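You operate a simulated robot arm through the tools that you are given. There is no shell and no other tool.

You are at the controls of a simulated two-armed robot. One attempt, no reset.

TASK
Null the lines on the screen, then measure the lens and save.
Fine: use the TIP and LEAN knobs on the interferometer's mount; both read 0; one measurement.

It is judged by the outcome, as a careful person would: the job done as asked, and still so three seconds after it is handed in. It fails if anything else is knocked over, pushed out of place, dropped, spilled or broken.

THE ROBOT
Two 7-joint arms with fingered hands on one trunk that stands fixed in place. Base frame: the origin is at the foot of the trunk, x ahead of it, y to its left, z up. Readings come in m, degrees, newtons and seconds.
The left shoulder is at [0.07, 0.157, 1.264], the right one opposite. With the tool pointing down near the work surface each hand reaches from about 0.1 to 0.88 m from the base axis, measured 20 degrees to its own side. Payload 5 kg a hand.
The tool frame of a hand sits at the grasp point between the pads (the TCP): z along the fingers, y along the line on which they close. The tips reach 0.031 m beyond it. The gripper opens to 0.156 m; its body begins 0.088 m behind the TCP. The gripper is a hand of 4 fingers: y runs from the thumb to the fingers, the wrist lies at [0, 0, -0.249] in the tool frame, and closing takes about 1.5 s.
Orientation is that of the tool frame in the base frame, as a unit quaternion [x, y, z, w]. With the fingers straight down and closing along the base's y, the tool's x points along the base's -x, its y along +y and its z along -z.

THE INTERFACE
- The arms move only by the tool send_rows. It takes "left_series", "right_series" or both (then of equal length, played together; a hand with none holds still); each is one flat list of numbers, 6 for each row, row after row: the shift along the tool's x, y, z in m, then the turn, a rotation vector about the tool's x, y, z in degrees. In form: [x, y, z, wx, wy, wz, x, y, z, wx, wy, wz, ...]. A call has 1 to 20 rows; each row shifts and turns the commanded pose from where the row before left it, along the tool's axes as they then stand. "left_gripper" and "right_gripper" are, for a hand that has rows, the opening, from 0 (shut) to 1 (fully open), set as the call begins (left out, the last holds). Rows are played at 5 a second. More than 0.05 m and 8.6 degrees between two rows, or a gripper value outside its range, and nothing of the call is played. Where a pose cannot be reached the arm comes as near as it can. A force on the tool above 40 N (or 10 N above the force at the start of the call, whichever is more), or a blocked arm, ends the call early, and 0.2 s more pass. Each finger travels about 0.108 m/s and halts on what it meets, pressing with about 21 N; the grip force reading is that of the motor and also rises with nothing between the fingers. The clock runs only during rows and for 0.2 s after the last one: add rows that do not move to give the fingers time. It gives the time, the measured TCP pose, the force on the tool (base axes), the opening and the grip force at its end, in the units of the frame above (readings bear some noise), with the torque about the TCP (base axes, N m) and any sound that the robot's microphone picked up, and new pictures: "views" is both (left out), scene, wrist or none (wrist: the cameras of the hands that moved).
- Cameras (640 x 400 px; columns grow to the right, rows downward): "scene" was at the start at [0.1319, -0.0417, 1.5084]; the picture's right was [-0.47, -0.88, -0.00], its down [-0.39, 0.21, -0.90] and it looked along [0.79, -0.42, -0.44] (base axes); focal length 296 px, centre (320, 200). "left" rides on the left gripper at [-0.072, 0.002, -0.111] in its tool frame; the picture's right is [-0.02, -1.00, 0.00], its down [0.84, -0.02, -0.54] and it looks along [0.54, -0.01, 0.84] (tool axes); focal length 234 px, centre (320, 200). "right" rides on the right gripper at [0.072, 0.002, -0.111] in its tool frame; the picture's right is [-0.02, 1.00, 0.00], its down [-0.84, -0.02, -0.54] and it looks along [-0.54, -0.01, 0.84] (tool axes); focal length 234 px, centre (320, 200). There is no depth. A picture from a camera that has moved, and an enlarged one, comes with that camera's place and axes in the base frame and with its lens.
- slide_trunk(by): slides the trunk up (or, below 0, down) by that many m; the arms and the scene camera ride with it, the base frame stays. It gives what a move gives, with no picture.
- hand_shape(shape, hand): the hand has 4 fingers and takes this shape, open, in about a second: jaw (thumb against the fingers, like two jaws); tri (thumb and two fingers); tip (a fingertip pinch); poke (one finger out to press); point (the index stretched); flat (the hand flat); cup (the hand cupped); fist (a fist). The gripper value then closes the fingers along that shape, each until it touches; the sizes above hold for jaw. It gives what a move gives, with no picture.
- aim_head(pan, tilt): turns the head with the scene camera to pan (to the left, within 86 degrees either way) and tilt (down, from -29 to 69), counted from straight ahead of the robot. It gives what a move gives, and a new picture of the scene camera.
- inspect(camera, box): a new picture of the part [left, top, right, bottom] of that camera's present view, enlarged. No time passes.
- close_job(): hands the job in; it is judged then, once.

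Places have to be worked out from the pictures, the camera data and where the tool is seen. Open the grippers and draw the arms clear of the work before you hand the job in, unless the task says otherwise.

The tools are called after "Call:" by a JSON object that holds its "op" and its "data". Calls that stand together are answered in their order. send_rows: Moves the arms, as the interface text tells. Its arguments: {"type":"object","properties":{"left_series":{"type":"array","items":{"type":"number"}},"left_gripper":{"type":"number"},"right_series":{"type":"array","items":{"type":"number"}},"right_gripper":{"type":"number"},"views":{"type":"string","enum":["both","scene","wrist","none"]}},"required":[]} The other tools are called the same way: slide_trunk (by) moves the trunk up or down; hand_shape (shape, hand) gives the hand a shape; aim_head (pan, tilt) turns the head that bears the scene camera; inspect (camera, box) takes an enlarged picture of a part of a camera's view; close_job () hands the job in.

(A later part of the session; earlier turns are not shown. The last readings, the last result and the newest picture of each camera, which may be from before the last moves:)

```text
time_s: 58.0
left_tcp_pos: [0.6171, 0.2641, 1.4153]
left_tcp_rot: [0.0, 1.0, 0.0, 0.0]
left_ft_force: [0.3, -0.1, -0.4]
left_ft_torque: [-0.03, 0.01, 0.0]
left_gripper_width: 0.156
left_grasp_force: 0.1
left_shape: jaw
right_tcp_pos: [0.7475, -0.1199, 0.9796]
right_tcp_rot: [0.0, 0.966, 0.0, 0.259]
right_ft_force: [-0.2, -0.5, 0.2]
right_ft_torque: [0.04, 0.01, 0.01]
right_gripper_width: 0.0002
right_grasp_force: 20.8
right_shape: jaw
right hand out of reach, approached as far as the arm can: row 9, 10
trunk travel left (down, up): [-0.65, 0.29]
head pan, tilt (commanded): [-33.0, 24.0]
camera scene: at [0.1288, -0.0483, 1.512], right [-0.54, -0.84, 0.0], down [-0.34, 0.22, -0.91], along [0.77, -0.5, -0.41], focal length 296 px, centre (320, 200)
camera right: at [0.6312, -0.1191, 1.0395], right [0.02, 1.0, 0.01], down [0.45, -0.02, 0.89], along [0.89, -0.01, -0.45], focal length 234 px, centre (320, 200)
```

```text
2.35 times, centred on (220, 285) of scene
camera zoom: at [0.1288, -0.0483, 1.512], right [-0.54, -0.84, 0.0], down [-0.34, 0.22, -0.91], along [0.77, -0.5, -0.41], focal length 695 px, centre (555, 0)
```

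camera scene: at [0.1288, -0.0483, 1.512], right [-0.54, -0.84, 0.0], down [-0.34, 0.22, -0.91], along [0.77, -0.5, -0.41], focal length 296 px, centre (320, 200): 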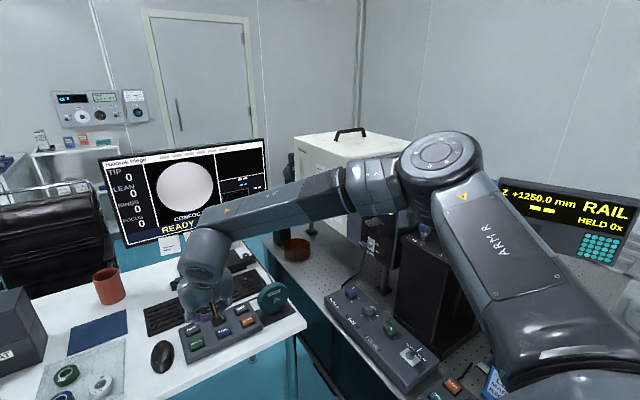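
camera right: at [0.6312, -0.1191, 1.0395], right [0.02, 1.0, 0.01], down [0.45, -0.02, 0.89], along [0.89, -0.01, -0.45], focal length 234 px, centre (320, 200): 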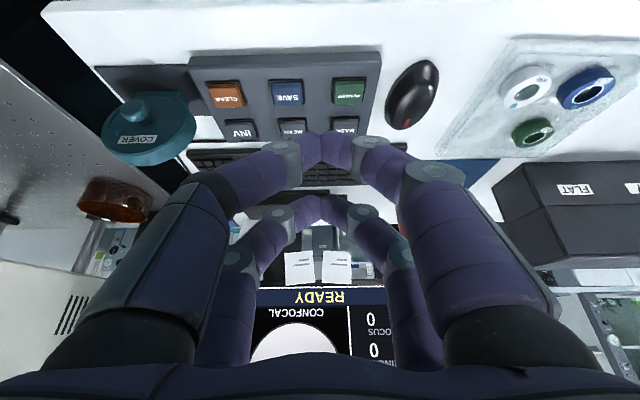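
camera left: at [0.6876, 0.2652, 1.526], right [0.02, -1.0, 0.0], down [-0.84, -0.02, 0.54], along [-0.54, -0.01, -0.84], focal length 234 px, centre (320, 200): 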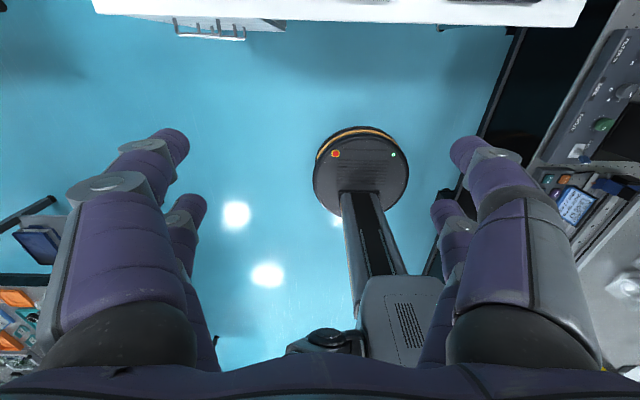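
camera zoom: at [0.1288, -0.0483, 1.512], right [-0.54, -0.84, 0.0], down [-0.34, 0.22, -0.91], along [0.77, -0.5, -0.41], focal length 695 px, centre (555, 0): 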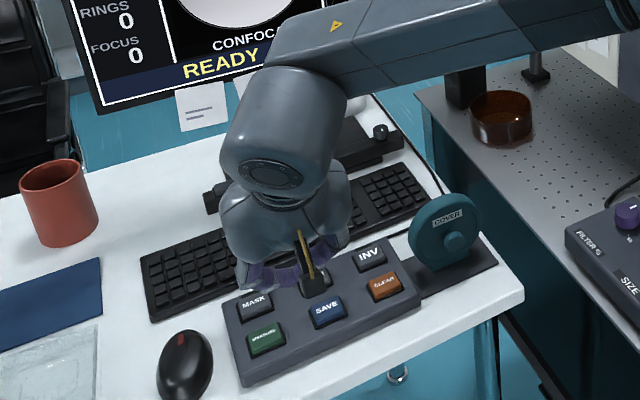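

The arm reports out of reach at (0.748,-0.120,0.980), though it is not near full stretch, so a joint limit stops this tilted pose. I back up along the path and set the tool upright again to try the reach with fingers straight down.

Call:
{"op": "send_rows", "data": {"right_series": [0.00281, -0.0076, -0.0449, 0, 0, 0, 0.00281, -0.0076, -0.0449, 0, 0, 0, 0.00281, -0.0076, -0.0449, 0, 0, 0, 0, 0, 0, 0, 7.5, 0, 0, 0, 0, 0, 7.5, 0, 0, 0, 0, 0, 7.5, 0, 0, 0, 0, 0, 7.5, 0, 0, 0, 0, 0, 0, 0], "views": "both"}}

```text
time_s: 59.8
left_tcp_pos: [0.6165, 0.2636, 1.416]
left_tcp_rot: [-0.001, 1.0, 0.0, 0.001]
left_ft_force: [0.4, -0.8, 0.5]
left_ft_torque: [-0.01, -0.04, -0.01]
left_gripper_width: 0.156
left_grasp_force: 0.0
left_shape: jaw
right_tcp_pos: [0.6729, -0.1419, 1.0927]
right_tcp_rot: [0.0, 1.0, 0.0, 0.0]
right_ft_force: [-1.2, 0.4, 0.0]
right_ft_torque: [-0.01, -0.01, 0.03]
right_gripper_width: 0.0
right_grasp_force: 20.8
right_shape: jaw
trunk travel left (down, up): [-0.65, 0.29]
head pan, tilt (commanded): [-33.0, 24.0]
camera scene: at [0.1277, -0.0488, 1.5121], right [-0.55, -0.84, 0.0], down [-0.34, 0.22, -0.91], along [0.77, -0.5, -0.41], focal length 296 px, centre (320, 200)
camera right: at [0.6024, -0.1416, 1.2035], right [0.02, 1.0, 0.0], down [0.84, -0.02, 0.54], along [0.54, -0.01, -0.84], focal length 234 px, centre (320, 200)
```

scene: 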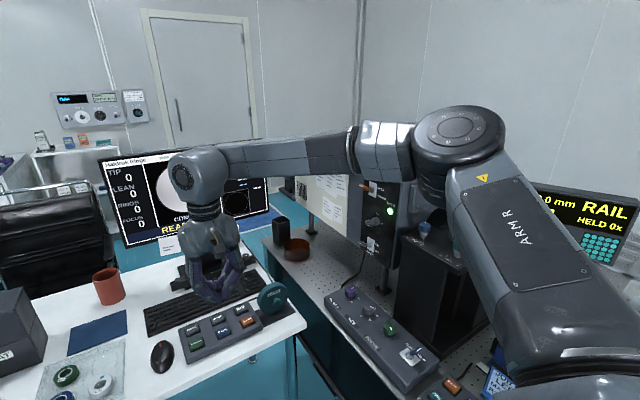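
right: 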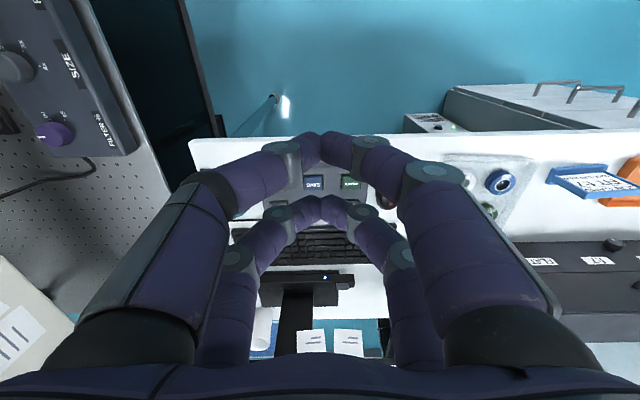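

Reach limits clamp the command, good to know. Re-checking the poke pictures, the curled knuckles are actually ~30 mm above the poking tip, which lies on the tool axis about 29 mm beyond the TCP, so poke is fine. I set poke and move with the tool straight down to a hover above MEASURE.

Call:
{"op": "hand_shape", "data": {"shape": "poke", "hand": "right"}}

Call:
{"op": "send_rows", "data": {"right_series": [-0.0314, 0.011, 0.0326, 0, 0, 0, -0.0314, 0.011, 0.0326, 0, 0, 0, -0.0314, 0.011, 0.0326, 0, 0, 0, -0.0314, 0.011, 0.0326, 0, 0, 0, -0.0314, 0.011, 0.0326, 0, 0, 0, 0, 0, 0, 0, 0, 0], "views": "both"}}

Call:
{"op": "inspect", "data": {"camera": "scene", "box": [130, 200, 310, 370]}}

Call:
{"op": "inspect", "data": {"camera": "right", "box": [200, 80, 440, 240]}}

```text
time_s: 60.7
left_tcp_pos: [0.6179, 0.2622, 1.4149]
left_tcp_rot: [0.0, 1.0, 0.0, 0.0]
left_ft_force: [0.0, 0.3, 1.3]
left_ft_torque: [0.01, 0.01, -0.04]
left_gripper_width: 0.1558
left_grasp_force: 0.0
left_shape: jaw
right_tcp_pos: [0.6747, -0.1422, 1.0925]
right_tcp_rot: [0.0, 1.0, 0.0, 0.0]
right_ft_force: [-1.0, -0.7, -0.1]
right_ft_torque: [-0.02, 0.01, -0.02]
right_gripper_width: 0.0003
right_grasp_force: 0.0
right_shape: poke
trunk travel left (down, up): [-0.65, 0.29]
head pan, tilt (commanded): [-33.0, 24.0]
```

```text
time_s: 62.1
left_tcp_pos: [0.6169, 0.2641, 1.4148]
left_tcp_rot: [0.0, 1.0, 0.001, 0.0]
left_ft_force: [0.4, -0.3, 0.1]
left_ft_torque: [0.01, 0.02, 0.0]
left_gripper_width: 0.1558
left_grasp_force: 0.0
left_shape: jaw
right_tcp_pos: [0.6953, -0.1848, 0.9767]
right_tcp_rot: [0.0, 1.0, 0.001, 0.003]
right_ft_force: [0.7, 0.2, 0.6]
right_ft_torque: [0.01, 0.01, -0.01]
right_gripper_width: 0.0
right_grasp_force: 0.0
right_shape: poke
right hand out of reach, approached as far as the arm can: row 1, 2, 3, 4, 5
trunk travel left (down, up): [-0.65, 0.29]
head pan, tilt (commanded): [-33.0, 24.0]
camera scene: at [0.1283, -0.0485, 1.5121], right [-0.55, -0.84, 0.0], down [-0.34, 0.22, -0.91], along [0.77, -0.5, -0.41], focal length 296 px, centre (320, 200)
camera right: at [0.6231, -0.1834, 1.0863], right [0.02, 1.0, 0.0], down [0.84, -0.02, 0.55], along [0.55, -0.01, -0.84], focal length 234 px, centre (320, 200)
```

scene: 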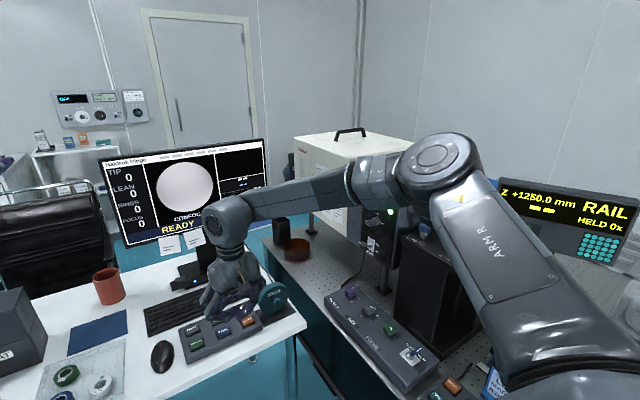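
right: 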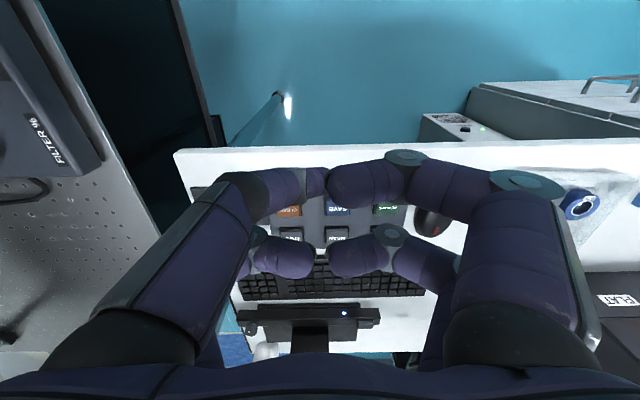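

```text
2.35 times, centred on (220, 285) of scene
camera zoom: at [0.1283, -0.0485, 1.5121], right [-0.55, -0.84, 0.0], down [-0.34, 0.22, -0.91], along [0.77, -0.5, -0.41], focal length 695 px, centre (555, 0)
```

zoom: 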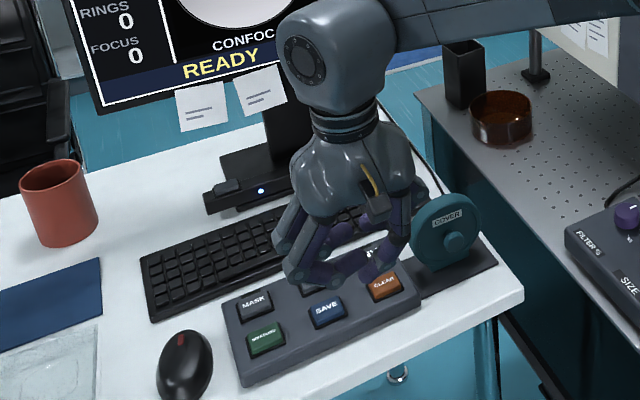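

```text
2.50 times, centred on (320, 160) of right
camera zoom: at [0.6231, -0.1834, 1.0863], right [0.02, 1.0, 0.0], down [0.84, -0.02, 0.55], along [0.55, -0.01, -0.84], focal length 585 px, centre (320, 300)
```

zoom: 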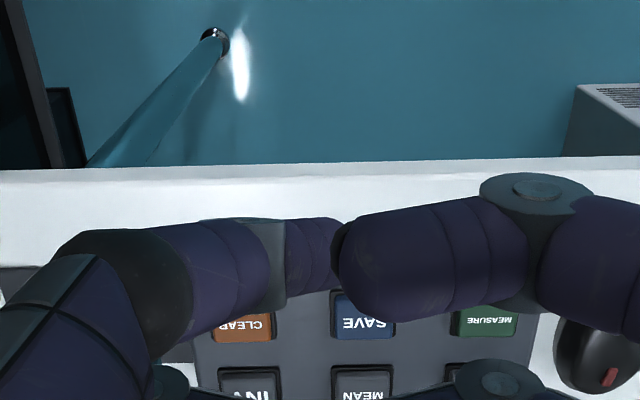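

The reach shrank as I moved left with yaw 0, so it looks like the hand's yaw relative to the forearm is at its limit. I turn the hand 40° counter-clockwise (in line with the forearm) and try moving on.

Call:
{"op": "send_rows", "data": {"right_series": [0, 0, 0, 0, 0, -8, 0, 0, 0, 0, 0, -8, 0, 0, 0, 0, 0, -8, 0, 0, 0, 0, 0, -8, 0, 0, 0, 0, 0, -8, -0.0429, -0.0034, 0.0067, 0, 0, 0, -0.0429, -0.0034, 0.0067, 0, 0, 0, -0.0429, -0.0034, 0.0067, 0, 0, 0, 0, 0, 0, 0, 0, 0], "views": "both"}}

```text
time_s: 64.1
left_tcp_pos: [0.6177, 0.2633, 1.4154]
left_tcp_rot: [0.0, 1.0, 0.0, 0.0]
left_ft_force: [0.2, 0.1, 0.0]
left_ft_torque: [-0.01, 0.03, 0.01]
left_gripper_width: 0.156
left_grasp_force: 0.0
left_shape: jaw
right_tcp_pos: [0.6934, -0.1856, 0.9751]
right_tcp_rot: [-0.343, 0.94, 0.0, 0.0]
right_ft_force: [-0.2, 0.1, 1.0]
right_ft_torque: [0.03, 0.0, 0.0]
right_gripper_width: 0.0
right_grasp_force: 0.1
right_shape: poke
right hand out of reach, approached as far as the arm can: row 6, 7, 8
trunk travel left (down, up): [-0.65, 0.29]
head pan, tilt (commanded): [-33.0, 24.0]
camera scene: at [0.1284, -0.0489, 1.5121], right [-0.55, -0.84, 0.0], down [-0.34, 0.22, -0.91], along [0.77, -0.5, -0.41], focal length 296 px, centre (320, 200)
camera right: at [0.6384, -0.2309, 1.0861], right [-0.62, 0.78, 0.0], down [0.66, 0.52, 0.54], along [0.43, 0.34, -0.84], focal length 234 px, centre (320, 200)
```

scene: 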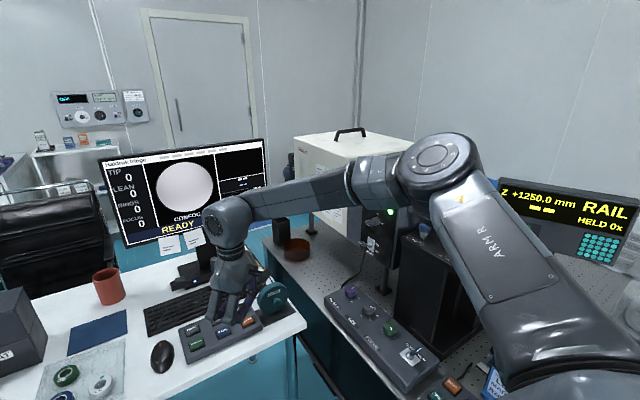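
right: 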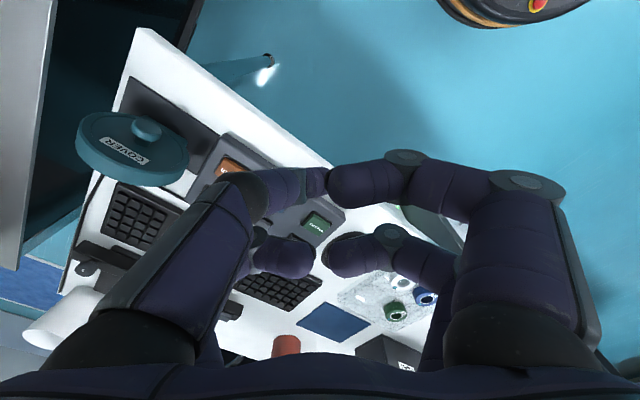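

Comparing the three limit points, the right wrist stays within x+y ≲ 0.50 (rising a little with height above the shoulder), which means I must point the hand forward-left and tilt it. Plan: closed jaw, yaw 45° left, tilt 45°, trunk 0.2 m lower, pressing with the near fingertip pair, which is then the lowest point. First I raise and retract the right hand.

Call:
{"op": "send_rows", "data": {"right_series": [0.0125, 0, -0.045, 0, 0, -1, 0.0125, 0, -0.045, 0, 0, -1, 0.0125, 0, -0.045, 0, 0, -1, 0.0125, 0, -0.045, 0, 0, -1, 0, 0, -0.045, 0, 0, -1, 0, 0, -0.045, 0, 0, 0], "views": "none"}}

Call:
{"op": "hand_shape", "data": {"shape": "jaw", "hand": "right"}}

Call:
{"op": "send_rows", "data": {"right_series": [0, 0, 0, 0, 0, 0, 0, 0, 0, 0, 0, 0, 0, 0, 0, 0, 0, 0, 0, 0, 0, 0, 0, 0, 0, 0, 0, 0, 0, 0, 0, 0, 0, 0, 0, 0, 0, 0, 0, 0, 0, 0], "right_gripper": 0.0, "views": "scene"}}

```text
time_s: 65.5
left_tcp_pos: [0.6171, 0.2632, 1.4146]
left_tcp_rot: [0.0, 1.0, 0.0, 0.001]
left_ft_force: [-0.4, 0.0, 0.7]
left_ft_torque: [0.0, -0.01, 0.01]
left_gripper_width: 0.1561
left_grasp_force: 0.0
left_shape: jaw
right_tcp_pos: [0.6558, -0.2173, 1.2473]
right_tcp_rot: [-0.383, 0.924, 0.0, 0.0]
right_ft_force: [-0.1, 0.4, -0.6]
right_ft_torque: [0.01, -0.03, 0.01]
right_gripper_width: 0.0
right_grasp_force: 0.1
right_shape: poke
trunk travel left (down, up): [-0.65, 0.29]
head pan, tilt (commanded): [-33.0, 24.0]
```

```text
time_s: 66.4
left_tcp_pos: [0.6181, 0.2633, 1.4151]
left_tcp_rot: [0.0, 1.0, 0.0, 0.0]
left_ft_force: [-0.4, -0.1, 0.4]
left_ft_torque: [0.05, 0.01, -0.02]
left_gripper_width: 0.1556
left_grasp_force: 0.2
left_shape: jaw
right_tcp_pos: [0.656, -0.2182, 1.2461]
right_tcp_rot: [-0.383, 0.924, 0.0, 0.0]
right_ft_force: [-0.2, -1.5, 0.5]
right_ft_torque: [0.01, 0.02, -0.01]
right_gripper_width: 0.1557
right_grasp_force: 0.0
right_shape: jaw
trunk travel left (down, up): [-0.65, 0.29]
head pan, tilt (commanded): [-33.0, 24.0]
```

```text
time_s: 68.0
left_tcp_pos: [0.6171, 0.2638, 1.4142]
left_tcp_rot: [0.001, 1.0, 0.0, -0.001]
left_ft_force: [-0.3, 0.5, -0.2]
left_ft_torque: [0.01, -0.01, -0.03]
left_gripper_width: 0.156
left_grasp_force: 0.0
left_shape: jaw
right_tcp_pos: [0.6555, -0.2179, 1.2462]
right_tcp_rot: [-0.383, 0.924, 0.0, 0.0]
right_ft_force: [0.9, -1.1, -1.1]
right_ft_torque: [0.01, 0.01, 0.01]
right_gripper_width: 0.0
right_grasp_force: 20.9
right_shape: jaw
trunk travel left (down, up): [-0.65, 0.29]
head pan, tilt (commanded): [-33.0, 24.0]
camera scene: at [0.1283, -0.0489, 1.5121], right [-0.55, -0.84, 0.0], down [-0.34, 0.22, -0.91], along [0.77, -0.5, -0.41], focal length 296 px, centre (320, 200)
```

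scene: 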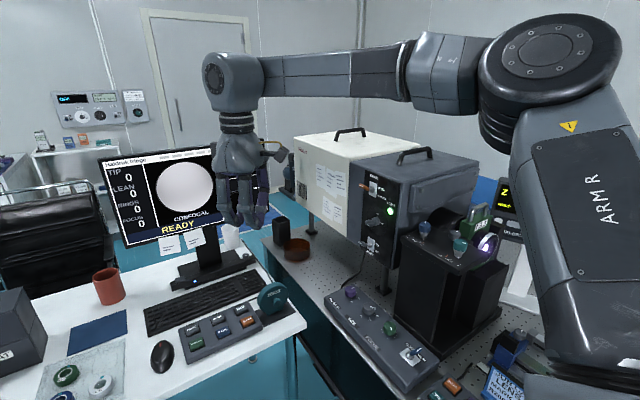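

The hand is clear at yaw -45°. I tilt it 45° forward here, then lower the trunk by 0.2 m.

Call:
{"op": "send_rows", "data": {"right_series": [0, 0, 0, 0, -7.5, 0, 0, 0, 0, 0, -7.5, 0, 0, 0, 0, 0, -7.5, 0, 0, 0, 0, 0, -7.5, 0, 0, 0, 0, 0, -7.5, 0, 0, 0, 0, 0, -7.5, 0, 0, 0, 0, 0, 0, 0], "views": "scene"}}

```text
time_s: 69.6
left_tcp_pos: [0.6172, 0.2643, 1.4159]
left_tcp_rot: [0.0, 1.0, 0.001, 0.0]
left_ft_force: [-0.3, 1.0, 0.0]
left_ft_torque: [0.0, -0.01, 0.03]
left_gripper_width: 0.1556
left_grasp_force: 0.2
left_shape: jaw
right_tcp_pos: [0.6574, -0.2176, 1.2471]
right_tcp_rot: [-0.353, 0.853, 0.147, 0.355]
right_ft_force: [0.2, 0.1, 0.4]
right_ft_torque: [0.04, 0.0, -0.02]
right_gripper_width: 0.0
right_grasp_force: 20.9
right_shape: jaw
trunk travel left (down, up): [-0.65, 0.29]
head pan, tilt (commanded): [-33.0, 24.0]
camera scene: at [0.1285, -0.0482, 1.5121], right [-0.54, -0.84, 0.0], down [-0.34, 0.22, -0.91], along [0.77, -0.5, -0.41], focal length 296 px, centre (320, 200)
```

scene: 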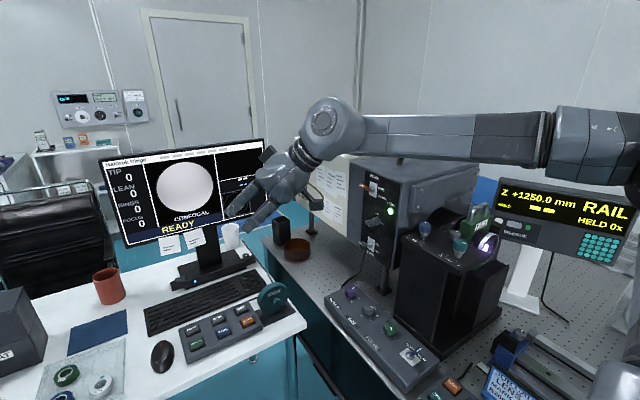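

The tilted pose is reached fine. I move the hand forward-left and down to (0.765,-0.147,1.12), then slide the trunk down 0.2 m, which leaves the fingertips about 9 cm above the buttons.

Call:
{"op": "send_rows", "data": {"right_series": [0.0002, -0.00655, 0.0447, 0, 0, 0, 0.0002, -0.00655, 0.0447, 0, 0, 0, 0.0002, -0.00655, 0.0447, 0, 0, 0, 0.0002, -0.00655, 0.0447, 0, 0, 0, 0, 0, 0, 0, 0, 0], "views": "both"}}

```text
time_s: 70.8
left_tcp_pos: [0.6149, 0.2624, 1.4164]
left_tcp_rot: [0.0, 1.0, 0.001, 0.001]
left_ft_force: [0.1, 0.5, 0.7]
left_ft_torque: [-0.03, -0.05, 0.03]
left_gripper_width: 0.1555
left_grasp_force: 0.0
left_shape: jaw
right_tcp_pos: [0.7669, -0.1491, 1.1224]
right_tcp_rot: [-0.353, 0.854, 0.146, 0.354]
right_ft_force: [-0.7, -0.5, 0.4]
right_ft_torque: [0.02, -0.02, -0.01]
right_gripper_width: 0.0
right_grasp_force: 20.5
right_shape: jaw
trunk travel left (down, up): [-0.65, 0.29]
head pan, tilt (commanded): [-33.0, 24.0]
camera scene: at [0.1271, -0.0492, 1.5122], right [-0.55, -0.84, 0.0], down [-0.34, 0.22, -0.91], along [0.77, -0.5, -0.41], focal length 296 px, centre (320, 200)
camera right: at [0.6744, -0.2395, 1.1493], right [-0.69, 0.72, 0.02], down [0.16, 0.13, 0.98], along [0.7, 0.68, -0.21], focal length 234 px, centre (320, 200)
```

scene: 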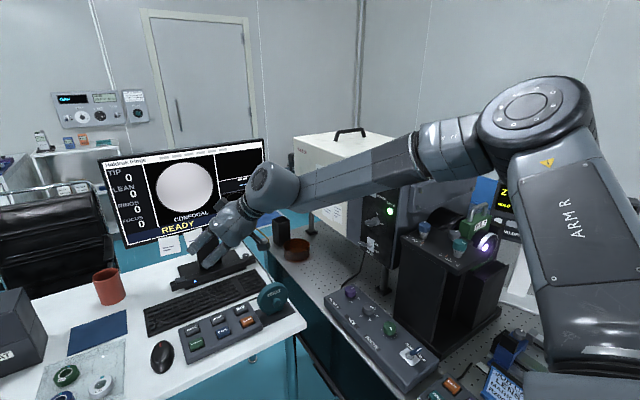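
right: 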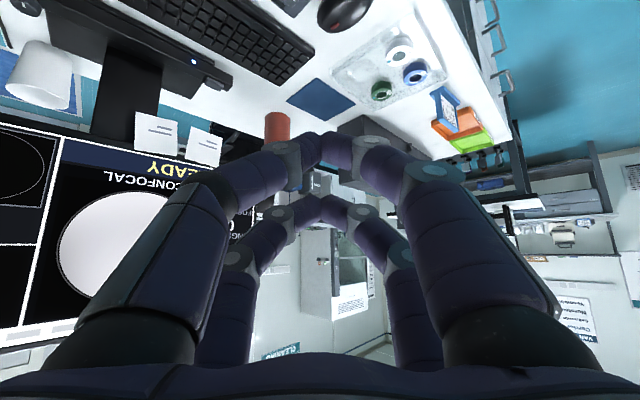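

No limit this time, and the elbow is well clear of the mount. I slide the trunk down 0.2 m.

Call:
{"op": "slide_trunk", "data": {"by": -0.2}}

Call:
{"op": "inspect", "data": {"camera": "scene", "box": [0, 0, 640, 400]}}

Call:
{"op": "inspect", "data": {"camera": "right", "box": [0, 0, 640, 400]}}

```text
time_s: 72.9
left_tcp_pos: [0.617, 0.2624, 1.2162]
left_tcp_rot: [0.0, 1.0, -0.001, 0.001]
left_ft_force: [-0.4, -0.5, 0.0]
left_ft_torque: [0.0, 0.0, 0.03]
left_gripper_width: 0.1559
left_grasp_force: 0.1
left_shape: jaw
right_tcp_pos: [0.7672, -0.149, 0.9207]
right_tcp_rot: [-0.354, 0.853, 0.147, 0.354]
right_ft_force: [0.3, 0.3, 0.3]
right_ft_torque: [0.0, -0.04, -0.04]
right_gripper_width: 0.0
right_grasp_force: 21.0
right_shape: jaw
trunk travel left (down, up): [-0.45, 0.49]
head pan, tilt (commanded): [-33.0, 24.0]
```

```text
1.00 times, centred on (320, 200) of scene (not enlarged: the box is as wide or as high as the picture)
camera zoom: at [0.1281, -0.0489, 1.3121], right [-0.55, -0.84, 0.0], down [-0.34, 0.22, -0.91], along [0.77, -0.5, -0.41], focal length 296 px, centre (320, 200)
```

zoom: 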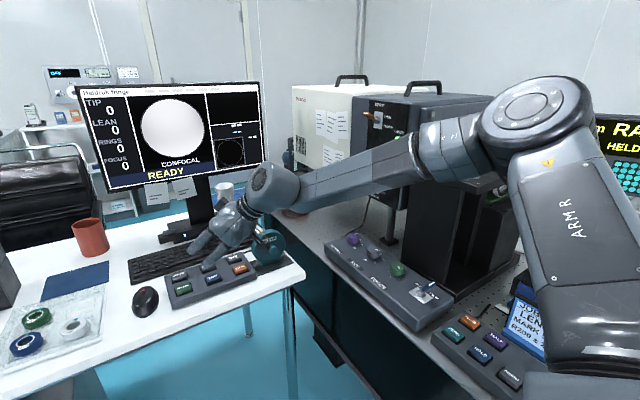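

```text
1.00 times, centred on (320, 200) of right (not enlarged: the box is as wide or as high as the picture)
camera zoom: at [0.6748, -0.2395, 0.9491], right [-0.69, 0.72, 0.02], down [0.16, 0.13, 0.98], along [0.7, 0.68, -0.21], focal length 234 px, centre (320, 200)
```

zoom: 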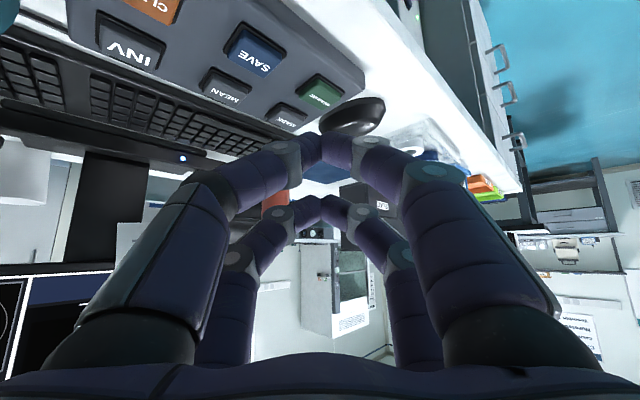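

The trunk is down and everything is clear; the screen still shows TIP 0 and LEAN 0. I zoom on the button box in both views to refine positions.

Call:
{"op": "inspect", "data": {"camera": "scene", "box": [130, 210, 310, 310]}}

Call:
{"op": "inspect", "data": {"camera": "right", "box": [180, 20, 420, 170]}}

```text
3.56 times, centred on (220, 260) of scene
camera zoom: at [0.1281, -0.0489, 1.3121], right [-0.55, -0.84, 0.0], down [-0.34, 0.22, -0.91], along [0.77, -0.5, -0.41], focal length 1051 px, centre (676, -13)
```

zoom: 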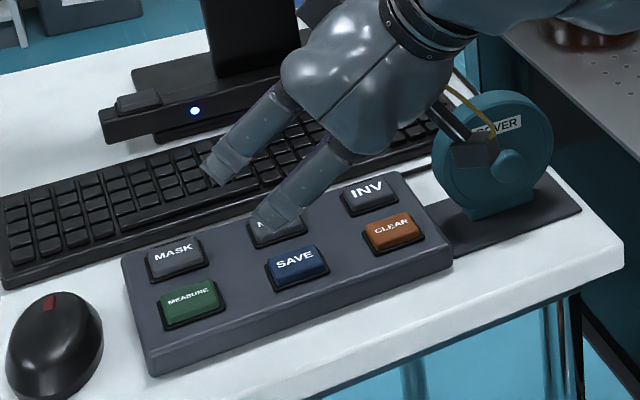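

```text
2.67 times, centred on (300, 95) of right
camera zoom: at [0.6748, -0.2395, 0.9491], right [-0.69, 0.72, 0.02], down [0.16, 0.13, 0.98], along [0.7, 0.68, -0.21], focal length 624 px, centre (373, 480)
```

zoom: 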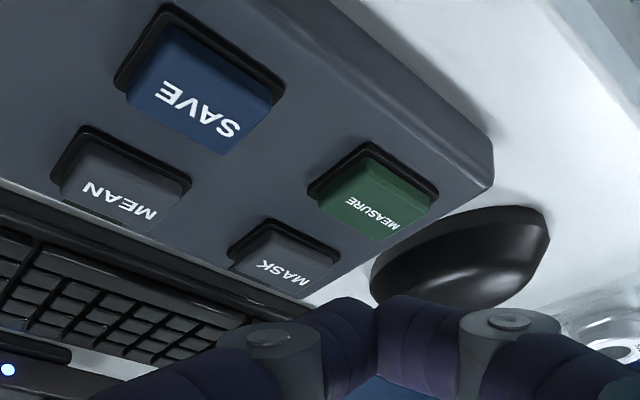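

Refined: MEASURE top centre (0.830,-0.0845,0.790), SAVE (0.831,-0.160,0.789). I bring the fingertip pair to about 4 cm above MEASURE.

Call:
{"op": "send_rows", "data": {"right_series": [-0.008, 0.0005, 0.0319, 0, 0, 0, -0.008, 0.0005, 0.0319, 0, 0, 0, -0.0081, 0.0005, 0.0319, 0, 0, 0, 0, 0, 0, 0, 0, 0], "views": "both"}}

Call:
{"op": "inspect", "data": {"camera": "scene", "box": [130, 210, 310, 310]}}

Call:
{"op": "inspect", "data": {"camera": "right", "box": [220, 40, 420, 180]}}

```text
time_s: 73.9
left_tcp_pos: [0.6166, 0.263, 1.2162]
left_tcp_rot: [-0.001, 1.0, -0.001, 0.001]
left_ft_force: [-0.7, -0.3, -0.5]
left_ft_torque: [0.0, -0.04, 0.03]
left_gripper_width: 0.1557
left_grasp_force: 0.1
left_shape: jaw
right_tcp_pos: [0.8253, -0.0858, 0.8721]
right_tcp_rot: [-0.353, 0.854, 0.145, 0.354]
right_ft_force: [0.1, 0.9, 0.1]
right_ft_torque: [-0.03, 0.01, -0.02]
right_gripper_width: 0.0
right_grasp_force: 20.7
right_shape: jaw
trunk travel left (down, up): [-0.45, 0.49]
head pan, tilt (commanded): [-33.0, 24.0]
camera scene: at [0.1273, -0.0489, 1.3122], right [-0.55, -0.84, 0.0], down [-0.34, 0.22, -0.91], along [0.77, -0.5, -0.41], focal length 296 px, centre (320, 200)
camera right: at [0.7332, -0.1773, 0.9], right [-0.69, 0.72, 0.02], down [0.16, 0.13, 0.98], along [0.7, 0.68, -0.21], focal length 234 px, centre (320, 200)
```

scene: 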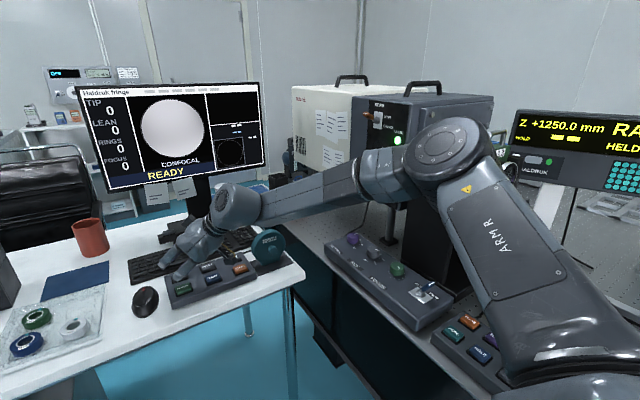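
right: 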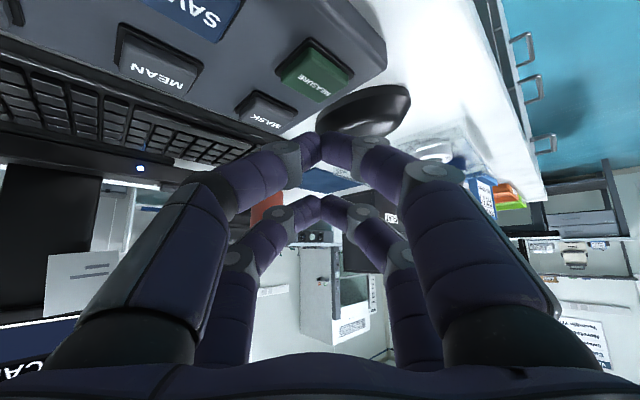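

```text
3.56 times, centred on (220, 260) of scene
camera zoom: at [0.1273, -0.0489, 1.3122], right [-0.55, -0.84, 0.0], down [-0.34, 0.22, -0.91], along [0.77, -0.5, -0.41], focal length 1051 px, centre (676, -13)
```

zoom: 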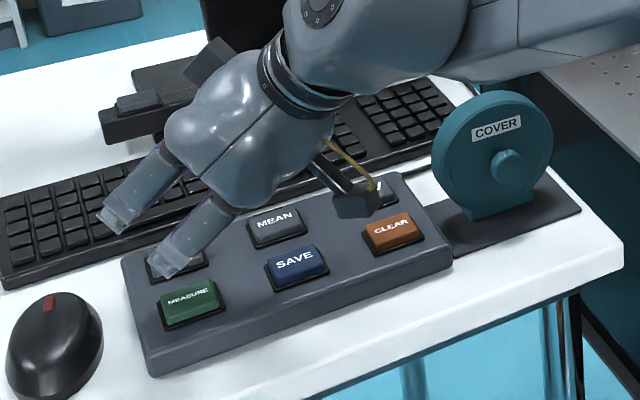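

```text
2.86 times, centred on (320, 110) of right
camera zoom: at [0.7332, -0.1773, 0.9], right [-0.69, 0.72, 0.02], down [0.16, 0.13, 0.98], along [0.7, 0.68, -0.21], focal length 669 px, centre (320, 457)
```

zoom: 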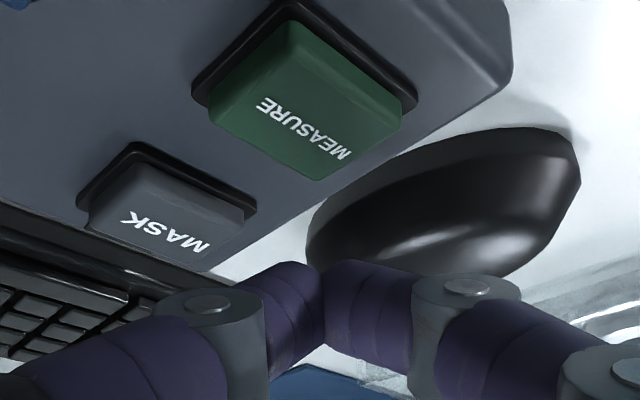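

The tips hover just above MEASURE/MASK in the view; before pressing I zoom closely to verify which point below the fingertips will be hit.

Call:
{"op": "inspect", "data": {"camera": "scene", "box": [150, 235, 230, 295]}}

```text
6.67 times, centred on (190, 265) of scene
camera zoom: at [0.1273, -0.0489, 1.3122], right [-0.55, -0.84, 0.0], down [-0.34, 0.22, -0.91], along [0.77, -0.5, -0.41], focal length 1970 px, centre (1187, -233)
```

zoom: 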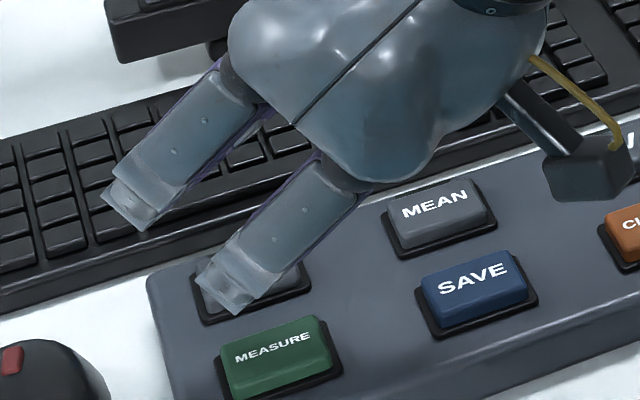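

The visible tips are knuckles; they will pass clear in front of and between buttons, and the true fingertips lie under them, centred on MEASURE. I go down 32 mm and check the gap.

Call:
{"op": "send_rows", "data": {"right_series": [0.0113, 0, 0.0113, 0, 0, 0, 0.0113, 0, 0.0113, 0, 0, 0, 0, 0, 0, 0, 0, 0], "views": "wrist"}}

Call:
{"op": "inspect", "data": {"camera": "right", "box": [240, 60, 400, 170]}}

Call:
{"op": "inspect", "data": {"camera": "scene", "box": [70, 75, 280, 300]}}

```text
time_s: 74.7
left_tcp_pos: [0.6166, 0.263, 1.2154]
left_tcp_rot: [-0.001, 1.0, 0.0, 0.0]
left_ft_force: [0.1, 0.8, 0.0]
left_ft_torque: [-0.01, -0.04, 0.03]
left_gripper_width: 0.1559
left_grasp_force: 0.0
left_shape: jaw
right_tcp_pos: [0.8255, -0.086, 0.8407]
right_tcp_rot: [-0.354, 0.854, 0.147, 0.353]
right_ft_force: [-0.1, 0.9, -0.1]
right_ft_torque: [0.01, 0.02, -0.03]
right_gripper_width: 0.0
right_grasp_force: 21.0
right_shape: jaw
trunk travel left (down, up): [-0.45, 0.49]
head pan, tilt (commanded): [-33.0, 24.0]
camera right: at [0.7337, -0.1777, 0.8672], right [-0.69, 0.72, 0.02], down [0.16, 0.13, 0.98], along [0.7, 0.68, -0.21], focal length 234 px, centre (320, 200)
```

right: 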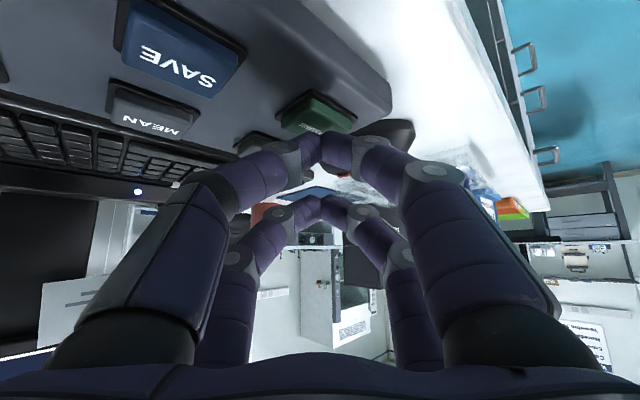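

```text
3.64 times, centred on (320, 115) of right
camera zoom: at [0.7337, -0.1777, 0.8672], right [-0.69, 0.72, 0.02], down [0.16, 0.13, 0.98], along [0.7, 0.68, -0.21], focal length 852 px, centre (320, 509)
```

zoom: 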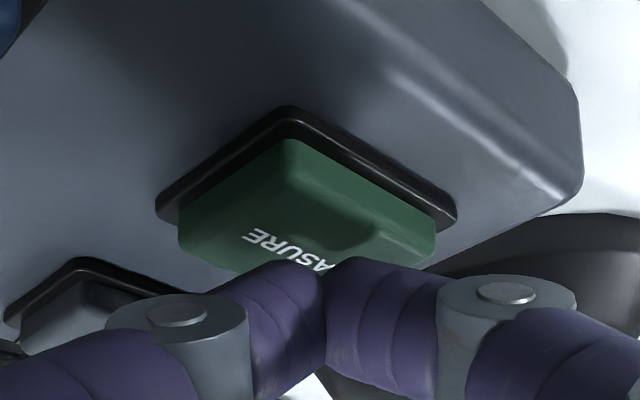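

```text
1.78 times, centred on (175, 188) of scene
camera zoom: at [0.1283, -0.0488, 1.3121], right [-0.54, -0.84, 0.0], down [-0.34, 0.22, -0.91], along [0.77, -0.5, -0.41], focal length 525 px, centre (578, 222)
```

zoom: 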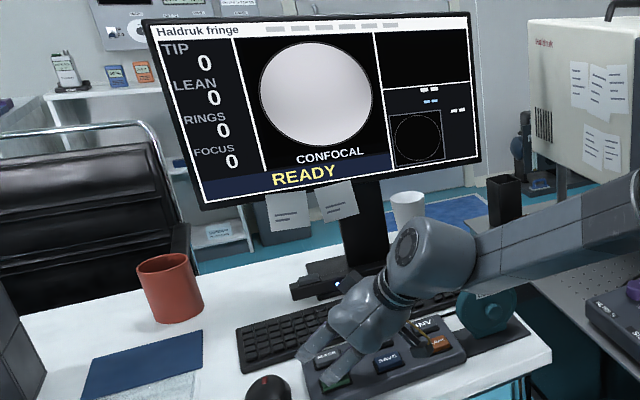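

The fingertips' shadow falls on the green button, about 1 cm below. I press down in 3 mm steps, with the force limit as a stop.

Call:
{"op": "send_rows", "data": {"right_series": [0.00212, 0, 0.00212, 0, 0, 0, 0.00212, 0, 0.00212, 0, 0, 0, 0.00212, 0, 0.00212, 0, 0, 0, 0.00212, 0, 0.00212, 0, 0, 0], "views": "wrist"}}

Call:
{"op": "inspect", "data": {"camera": "right", "box": [240, 60, 400, 170]}}

Call:
{"op": "inspect", "data": {"camera": "scene", "box": [70, 75, 280, 300]}}

```text
time_s: 75.7
left_tcp_pos: [0.6147, 0.2636, 1.2163]
left_tcp_rot: [0.0, 1.0, 0.001, 0.0]
left_ft_force: [-0.3, -0.2, -0.6]
left_ft_torque: [0.0, 0.04, 0.01]
left_gripper_width: 0.1558
left_grasp_force: 0.0
left_shape: jaw
right_tcp_pos: [0.8244, -0.0867, 0.8308]
right_tcp_rot: [-0.354, 0.852, 0.147, 0.356]
right_ft_force: [-0.2, 1.1, 14.4]
right_ft_torque: [0.12, 0.03, 0.0]
right_gripper_width: 0.0
right_grasp_force: 21.2
right_shape: jaw
trunk travel left (down, up): [-0.45, 0.49]
head pan, tilt (commanded): [-33.0, 24.0]
heard: click
camera right: at [0.7333, -0.1774, 0.8578], right [-0.69, 0.72, 0.01], down [0.16, 0.13, 0.98], along [0.7, 0.68, -0.2], focal length 234 px, centre (320, 200)
```

right: 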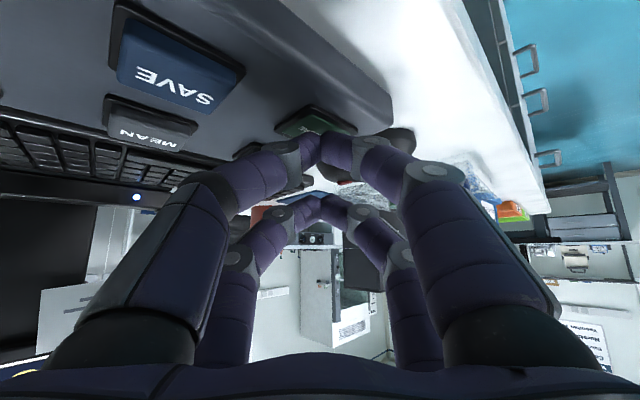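

```text
3.64 times, centred on (320, 115) of right
camera zoom: at [0.7333, -0.1774, 0.8578], right [-0.69, 0.72, 0.01], down [0.16, 0.13, 0.98], along [0.7, 0.68, -0.2], focal length 852 px, centre (320, 509)
```

zoom: 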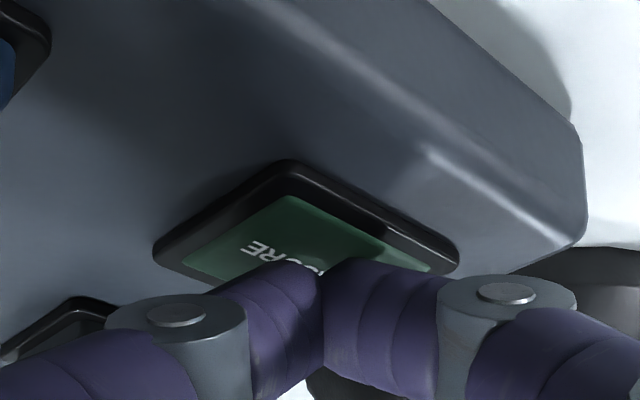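

```text
1.78 times, centred on (175, 188) of scene
camera zoom: at [0.1261, -0.0486, 1.3125], right [-0.55, -0.84, 0.0], down [-0.34, 0.22, -0.91], along [0.77, -0.5, -0.41], focal length 525 px, centre (578, 222)
```

zoom: 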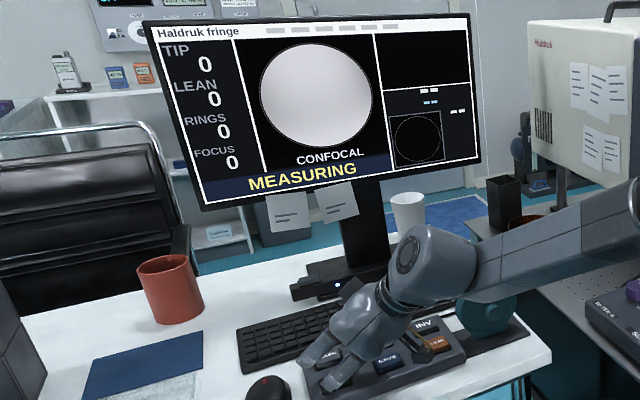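

A click, and the screen says MEASURING. I lift gently straight up off the button and wait, touching nothing while it measures.

Call:
{"op": "send_rows", "data": {"right_series": [-0.00707, 0, -0.00707, 0, 0, 0, -0.00707, 0, -0.00707, 0, 0, 0, -0.00707, 0, -0.00707, 0, 0, 0, -0.00707, 0, -0.00707, 0, 0, 0, 0, 0, 0, 0, 0, 0, 0, 0, 0, 0, 0, 0, 0, 0, 0, 0, 0, 0], "views": "none"}}

Call:
{"op": "inspect", "data": {"camera": "scene", "box": [70, 75, 280, 300]}}

```text
time_s: 77.3
left_tcp_pos: [0.617, 0.2631, 1.2157]
left_tcp_rot: [0.0, 1.0, 0.0, -0.001]
left_ft_force: [-0.3, 0.0, 0.1]
left_ft_torque: [0.0, -0.01, -0.04]
left_gripper_width: 0.1558
left_grasp_force: 0.0
left_shape: jaw
right_tcp_pos: [0.827, -0.0879, 0.8668]
right_tcp_rot: [-0.353, 0.854, 0.146, 0.353]
right_ft_force: [0.5, -0.7, 0.2]
right_ft_torque: [0.01, -0.01, -0.01]
right_gripper_width: 0.0
right_grasp_force: 21.1
right_shape: jaw
trunk travel left (down, up): [-0.45, 0.49]
head pan, tilt (commanded): [-33.0, 24.0]
```

```text
1.78 times, centred on (175, 188) of scene
camera zoom: at [0.1283, -0.0488, 1.3121], right [-0.55, -0.84, 0.0], down [-0.34, 0.22, -0.91], along [0.77, -0.5, -0.41], focal length 525 px, centre (578, 222)
```

zoom: 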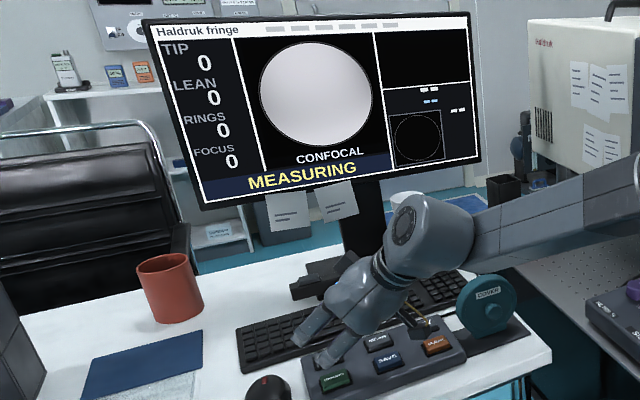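

Still MEASURING; I wait without moving.

Call:
{"op": "send_rows", "data": {"right_series": [0, 0, 0, 0, 0, 0, 0, 0, 0, 0, 0, 0, 0, 0, 0, 0, 0, 0, 0, 0, 0, 0, 0, 0, 0, 0, 0, 0, 0, 0, 0, 0, 0, 0, 0, 0, 0, 0, 0, 0, 0, 0, 0, 0, 0, 0, 0, 0, 0, 0, 0, 0, 0, 0, 0, 0, 0, 0, 0, 0], "views": "none"}}

Call:
{"op": "inspect", "data": {"camera": "scene", "box": [70, 75, 280, 300]}}

```text
time_s: 79.5
left_tcp_pos: [0.6167, 0.2641, 1.2159]
left_tcp_rot: [0.001, 1.0, -0.001, 0.0]
left_ft_force: [-0.7, -0.6, 0.1]
left_ft_torque: [-0.01, -0.01, -0.01]
left_gripper_width: 0.1561
left_grasp_force: 0.0
left_shape: jaw
right_tcp_pos: [0.8264, -0.0877, 0.8664]
right_tcp_rot: [-0.354, 0.853, 0.147, 0.354]
right_ft_force: [0.1, 0.4, -1.0]
right_ft_torque: [-0.02, 0.02, 0.02]
right_gripper_width: 0.0002
right_grasp_force: 21.1
right_shape: jaw
trunk travel left (down, up): [-0.45, 0.49]
head pan, tilt (commanded): [-33.0, 24.0]
```

```text
1.78 times, centred on (175, 188) of scene
camera zoom: at [0.1283, -0.0488, 1.3121], right [-0.55, -0.84, 0.0], down [-0.34, 0.22, -0.91], along [0.77, -0.5, -0.41], focal length 525 px, centre (578, 222)
```

zoom: 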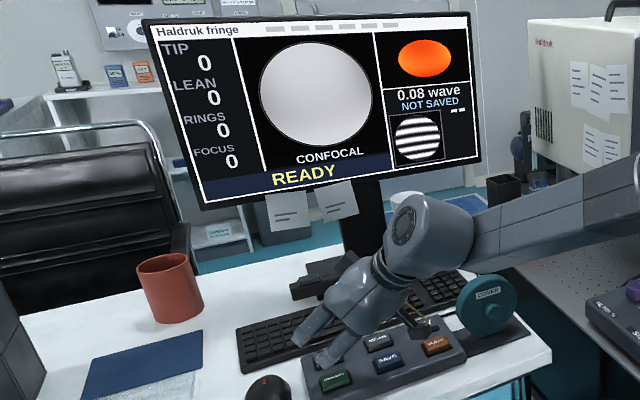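

The result is 0.08 wave, NOT SAVED. I move the fingertips sideways to above SAVE at the same height and check.

Call:
{"op": "send_rows", "data": {"right_series": [0.01805, -0.02665, -0.01805, 0, 0, 0, 0.01805, -0.02665, -0.01805, 0, 0, 0, 0, 0, 0, 0, 0, 0], "views": "both"}}

Call:
{"op": "inspect", "data": {"camera": "right", "box": [220, 40, 420, 180]}}

Call:
{"op": "inspect", "data": {"camera": "scene", "box": [150, 210, 310, 310]}}

```text
time_s: 80.3
left_tcp_pos: [0.617, 0.2639, 1.2156]
left_tcp_rot: [0.0, 1.0, 0.0, 0.0]
left_ft_force: [-0.7, 0.8, -0.1]
left_ft_torque: [-0.03, 0.01, -0.03]
left_gripper_width: 0.156
left_grasp_force: 0.0
left_shape: jaw
right_tcp_pos: [0.8293, -0.1616, 0.8665]
right_tcp_rot: [-0.353, 0.854, 0.145, 0.354]
right_ft_force: [0.8, 0.7, 1.0]
right_ft_torque: [-0.01, 0.01, 0.02]
right_gripper_width: 0.0001
right_grasp_force: 20.9
right_shape: jaw
trunk travel left (down, up): [-0.45, 0.49]
head pan, tilt (commanded): [-33.0, 24.0]
camera scene: at [0.1285, -0.048, 1.3121], right [-0.54, -0.84, 0.0], down [-0.34, 0.22, -0.91], along [0.77, -0.5, -0.41], focal length 296 px, centre (320, 200)
camera right: at [0.7369, -0.2527, 0.8943], right [-0.69, 0.72, 0.02], down [0.16, 0.13, 0.98], along [0.7, 0.68, -0.21], focal length 234 px, centre (320, 200)
```

scene: 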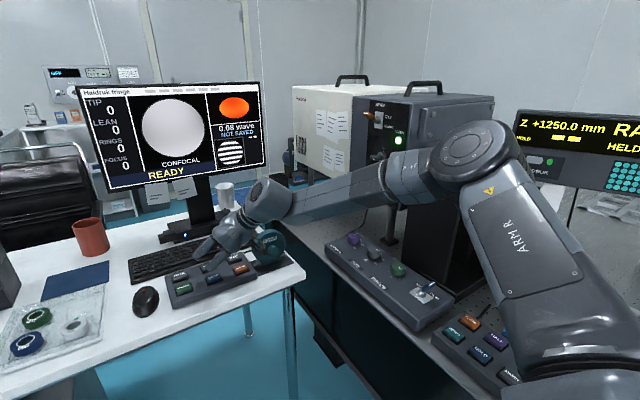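
right: 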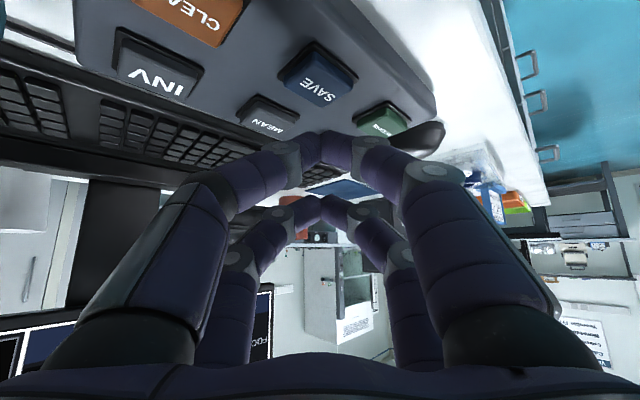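

```text
2.86 times, centred on (320, 110) of right
camera zoom: at [0.7369, -0.2527, 0.8943], right [-0.69, 0.72, 0.02], down [0.16, 0.13, 0.98], along [0.7, 0.68, -0.21], focal length 669 px, centre (320, 457)
```

zoom: 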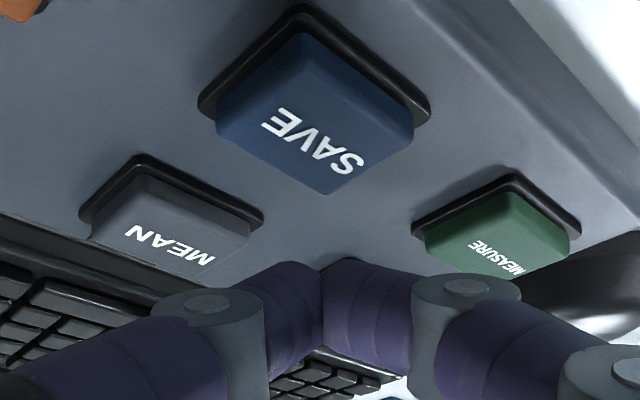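

```text
4.00 times, centred on (230, 260) of scene
camera zoom: at [0.1285, -0.048, 1.3121], right [-0.54, -0.84, 0.0], down [-0.34, 0.22, -0.91], along [0.77, -0.5, -0.41], focal length 1182 px, centre (680, -40)
```

zoom: 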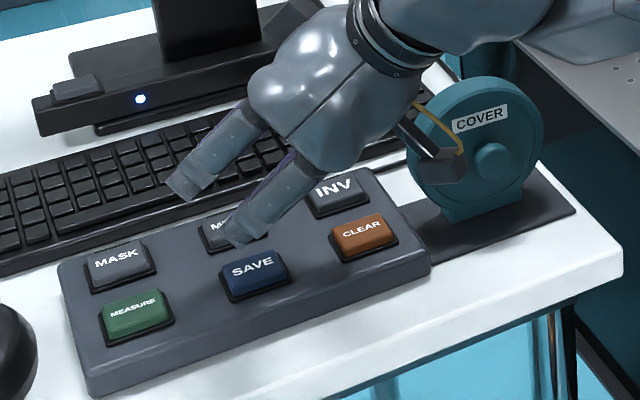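

The geometry over SAVE matches what worked on MEASURE. I go down 26 mm and press in 3 mm steps.

Call:
{"op": "send_rows", "data": {"right_series": [0.0092, 0, 0.0092, 0, 0, 0, 0.0092, 0, 0.0092, 0, 0, 0, 0.00212, 0, 0.00212, 0, 0, 0, 0.00212, 0, 0.00212, 0, 0, 0, 0.00212, 0, 0.00212, 0, 0, 0, 0.00212, 0, 0.00212, 0, 0, 0], "views": "wrist"}}

Call:
{"op": "inspect", "data": {"camera": "scene", "box": [70, 75, 280, 300]}}

```text
time_s: 81.7
left_tcp_pos: [0.6151, 0.2622, 1.2162]
left_tcp_rot: [0.0, 1.0, 0.0, 0.002]
left_ft_force: [-0.5, 0.3, 0.6]
left_ft_torque: [-0.01, 0.0, 0.01]
left_gripper_width: 0.1559
left_grasp_force: 0.1
left_shape: jaw
right_tcp_pos: [0.8276, -0.1616, 0.8311]
right_tcp_rot: [-0.353, 0.853, 0.147, 0.356]
right_ft_force: [-1.1, -0.9, 11.5]
right_ft_torque: [-0.04, 0.0, 0.04]
right_gripper_width: 0.0
right_grasp_force: 21.0
right_shape: jaw
trunk travel left (down, up): [-0.45, 0.49]
head pan, tilt (commanded): [-33.0, 24.0]
heard: click
camera right: at [0.7349, -0.252, 0.8588], right [-0.69, 0.72, 0.01], down [0.16, 0.13, 0.98], along [0.7, 0.68, -0.2], focal length 234 px, centre (320, 200)
```

right: 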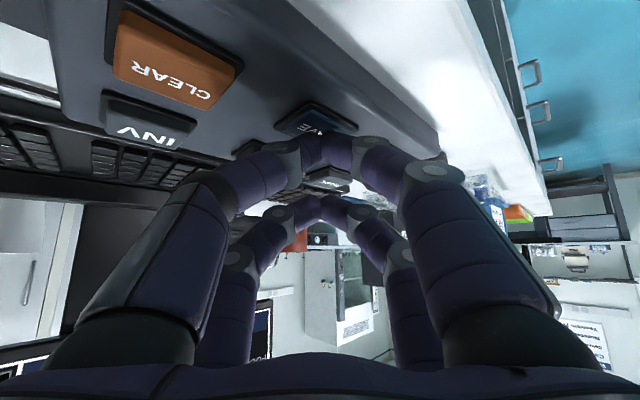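

```text
1.78 times, centred on (175, 188) of scene
camera zoom: at [0.1268, -0.0487, 1.3124], right [-0.55, -0.84, 0.0], down [-0.34, 0.22, -0.91], along [0.77, -0.5, -0.41], focal length 525 px, centre (578, 222)
```

zoom: 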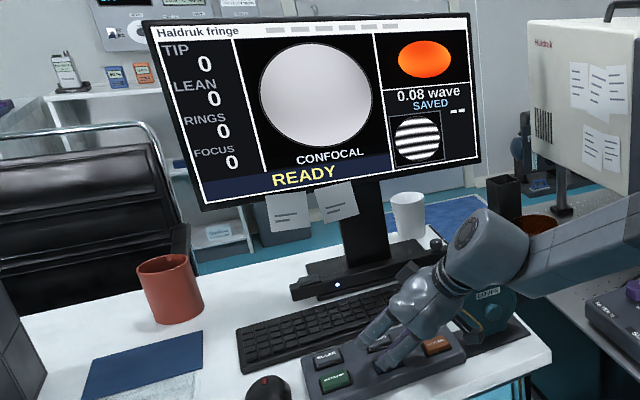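

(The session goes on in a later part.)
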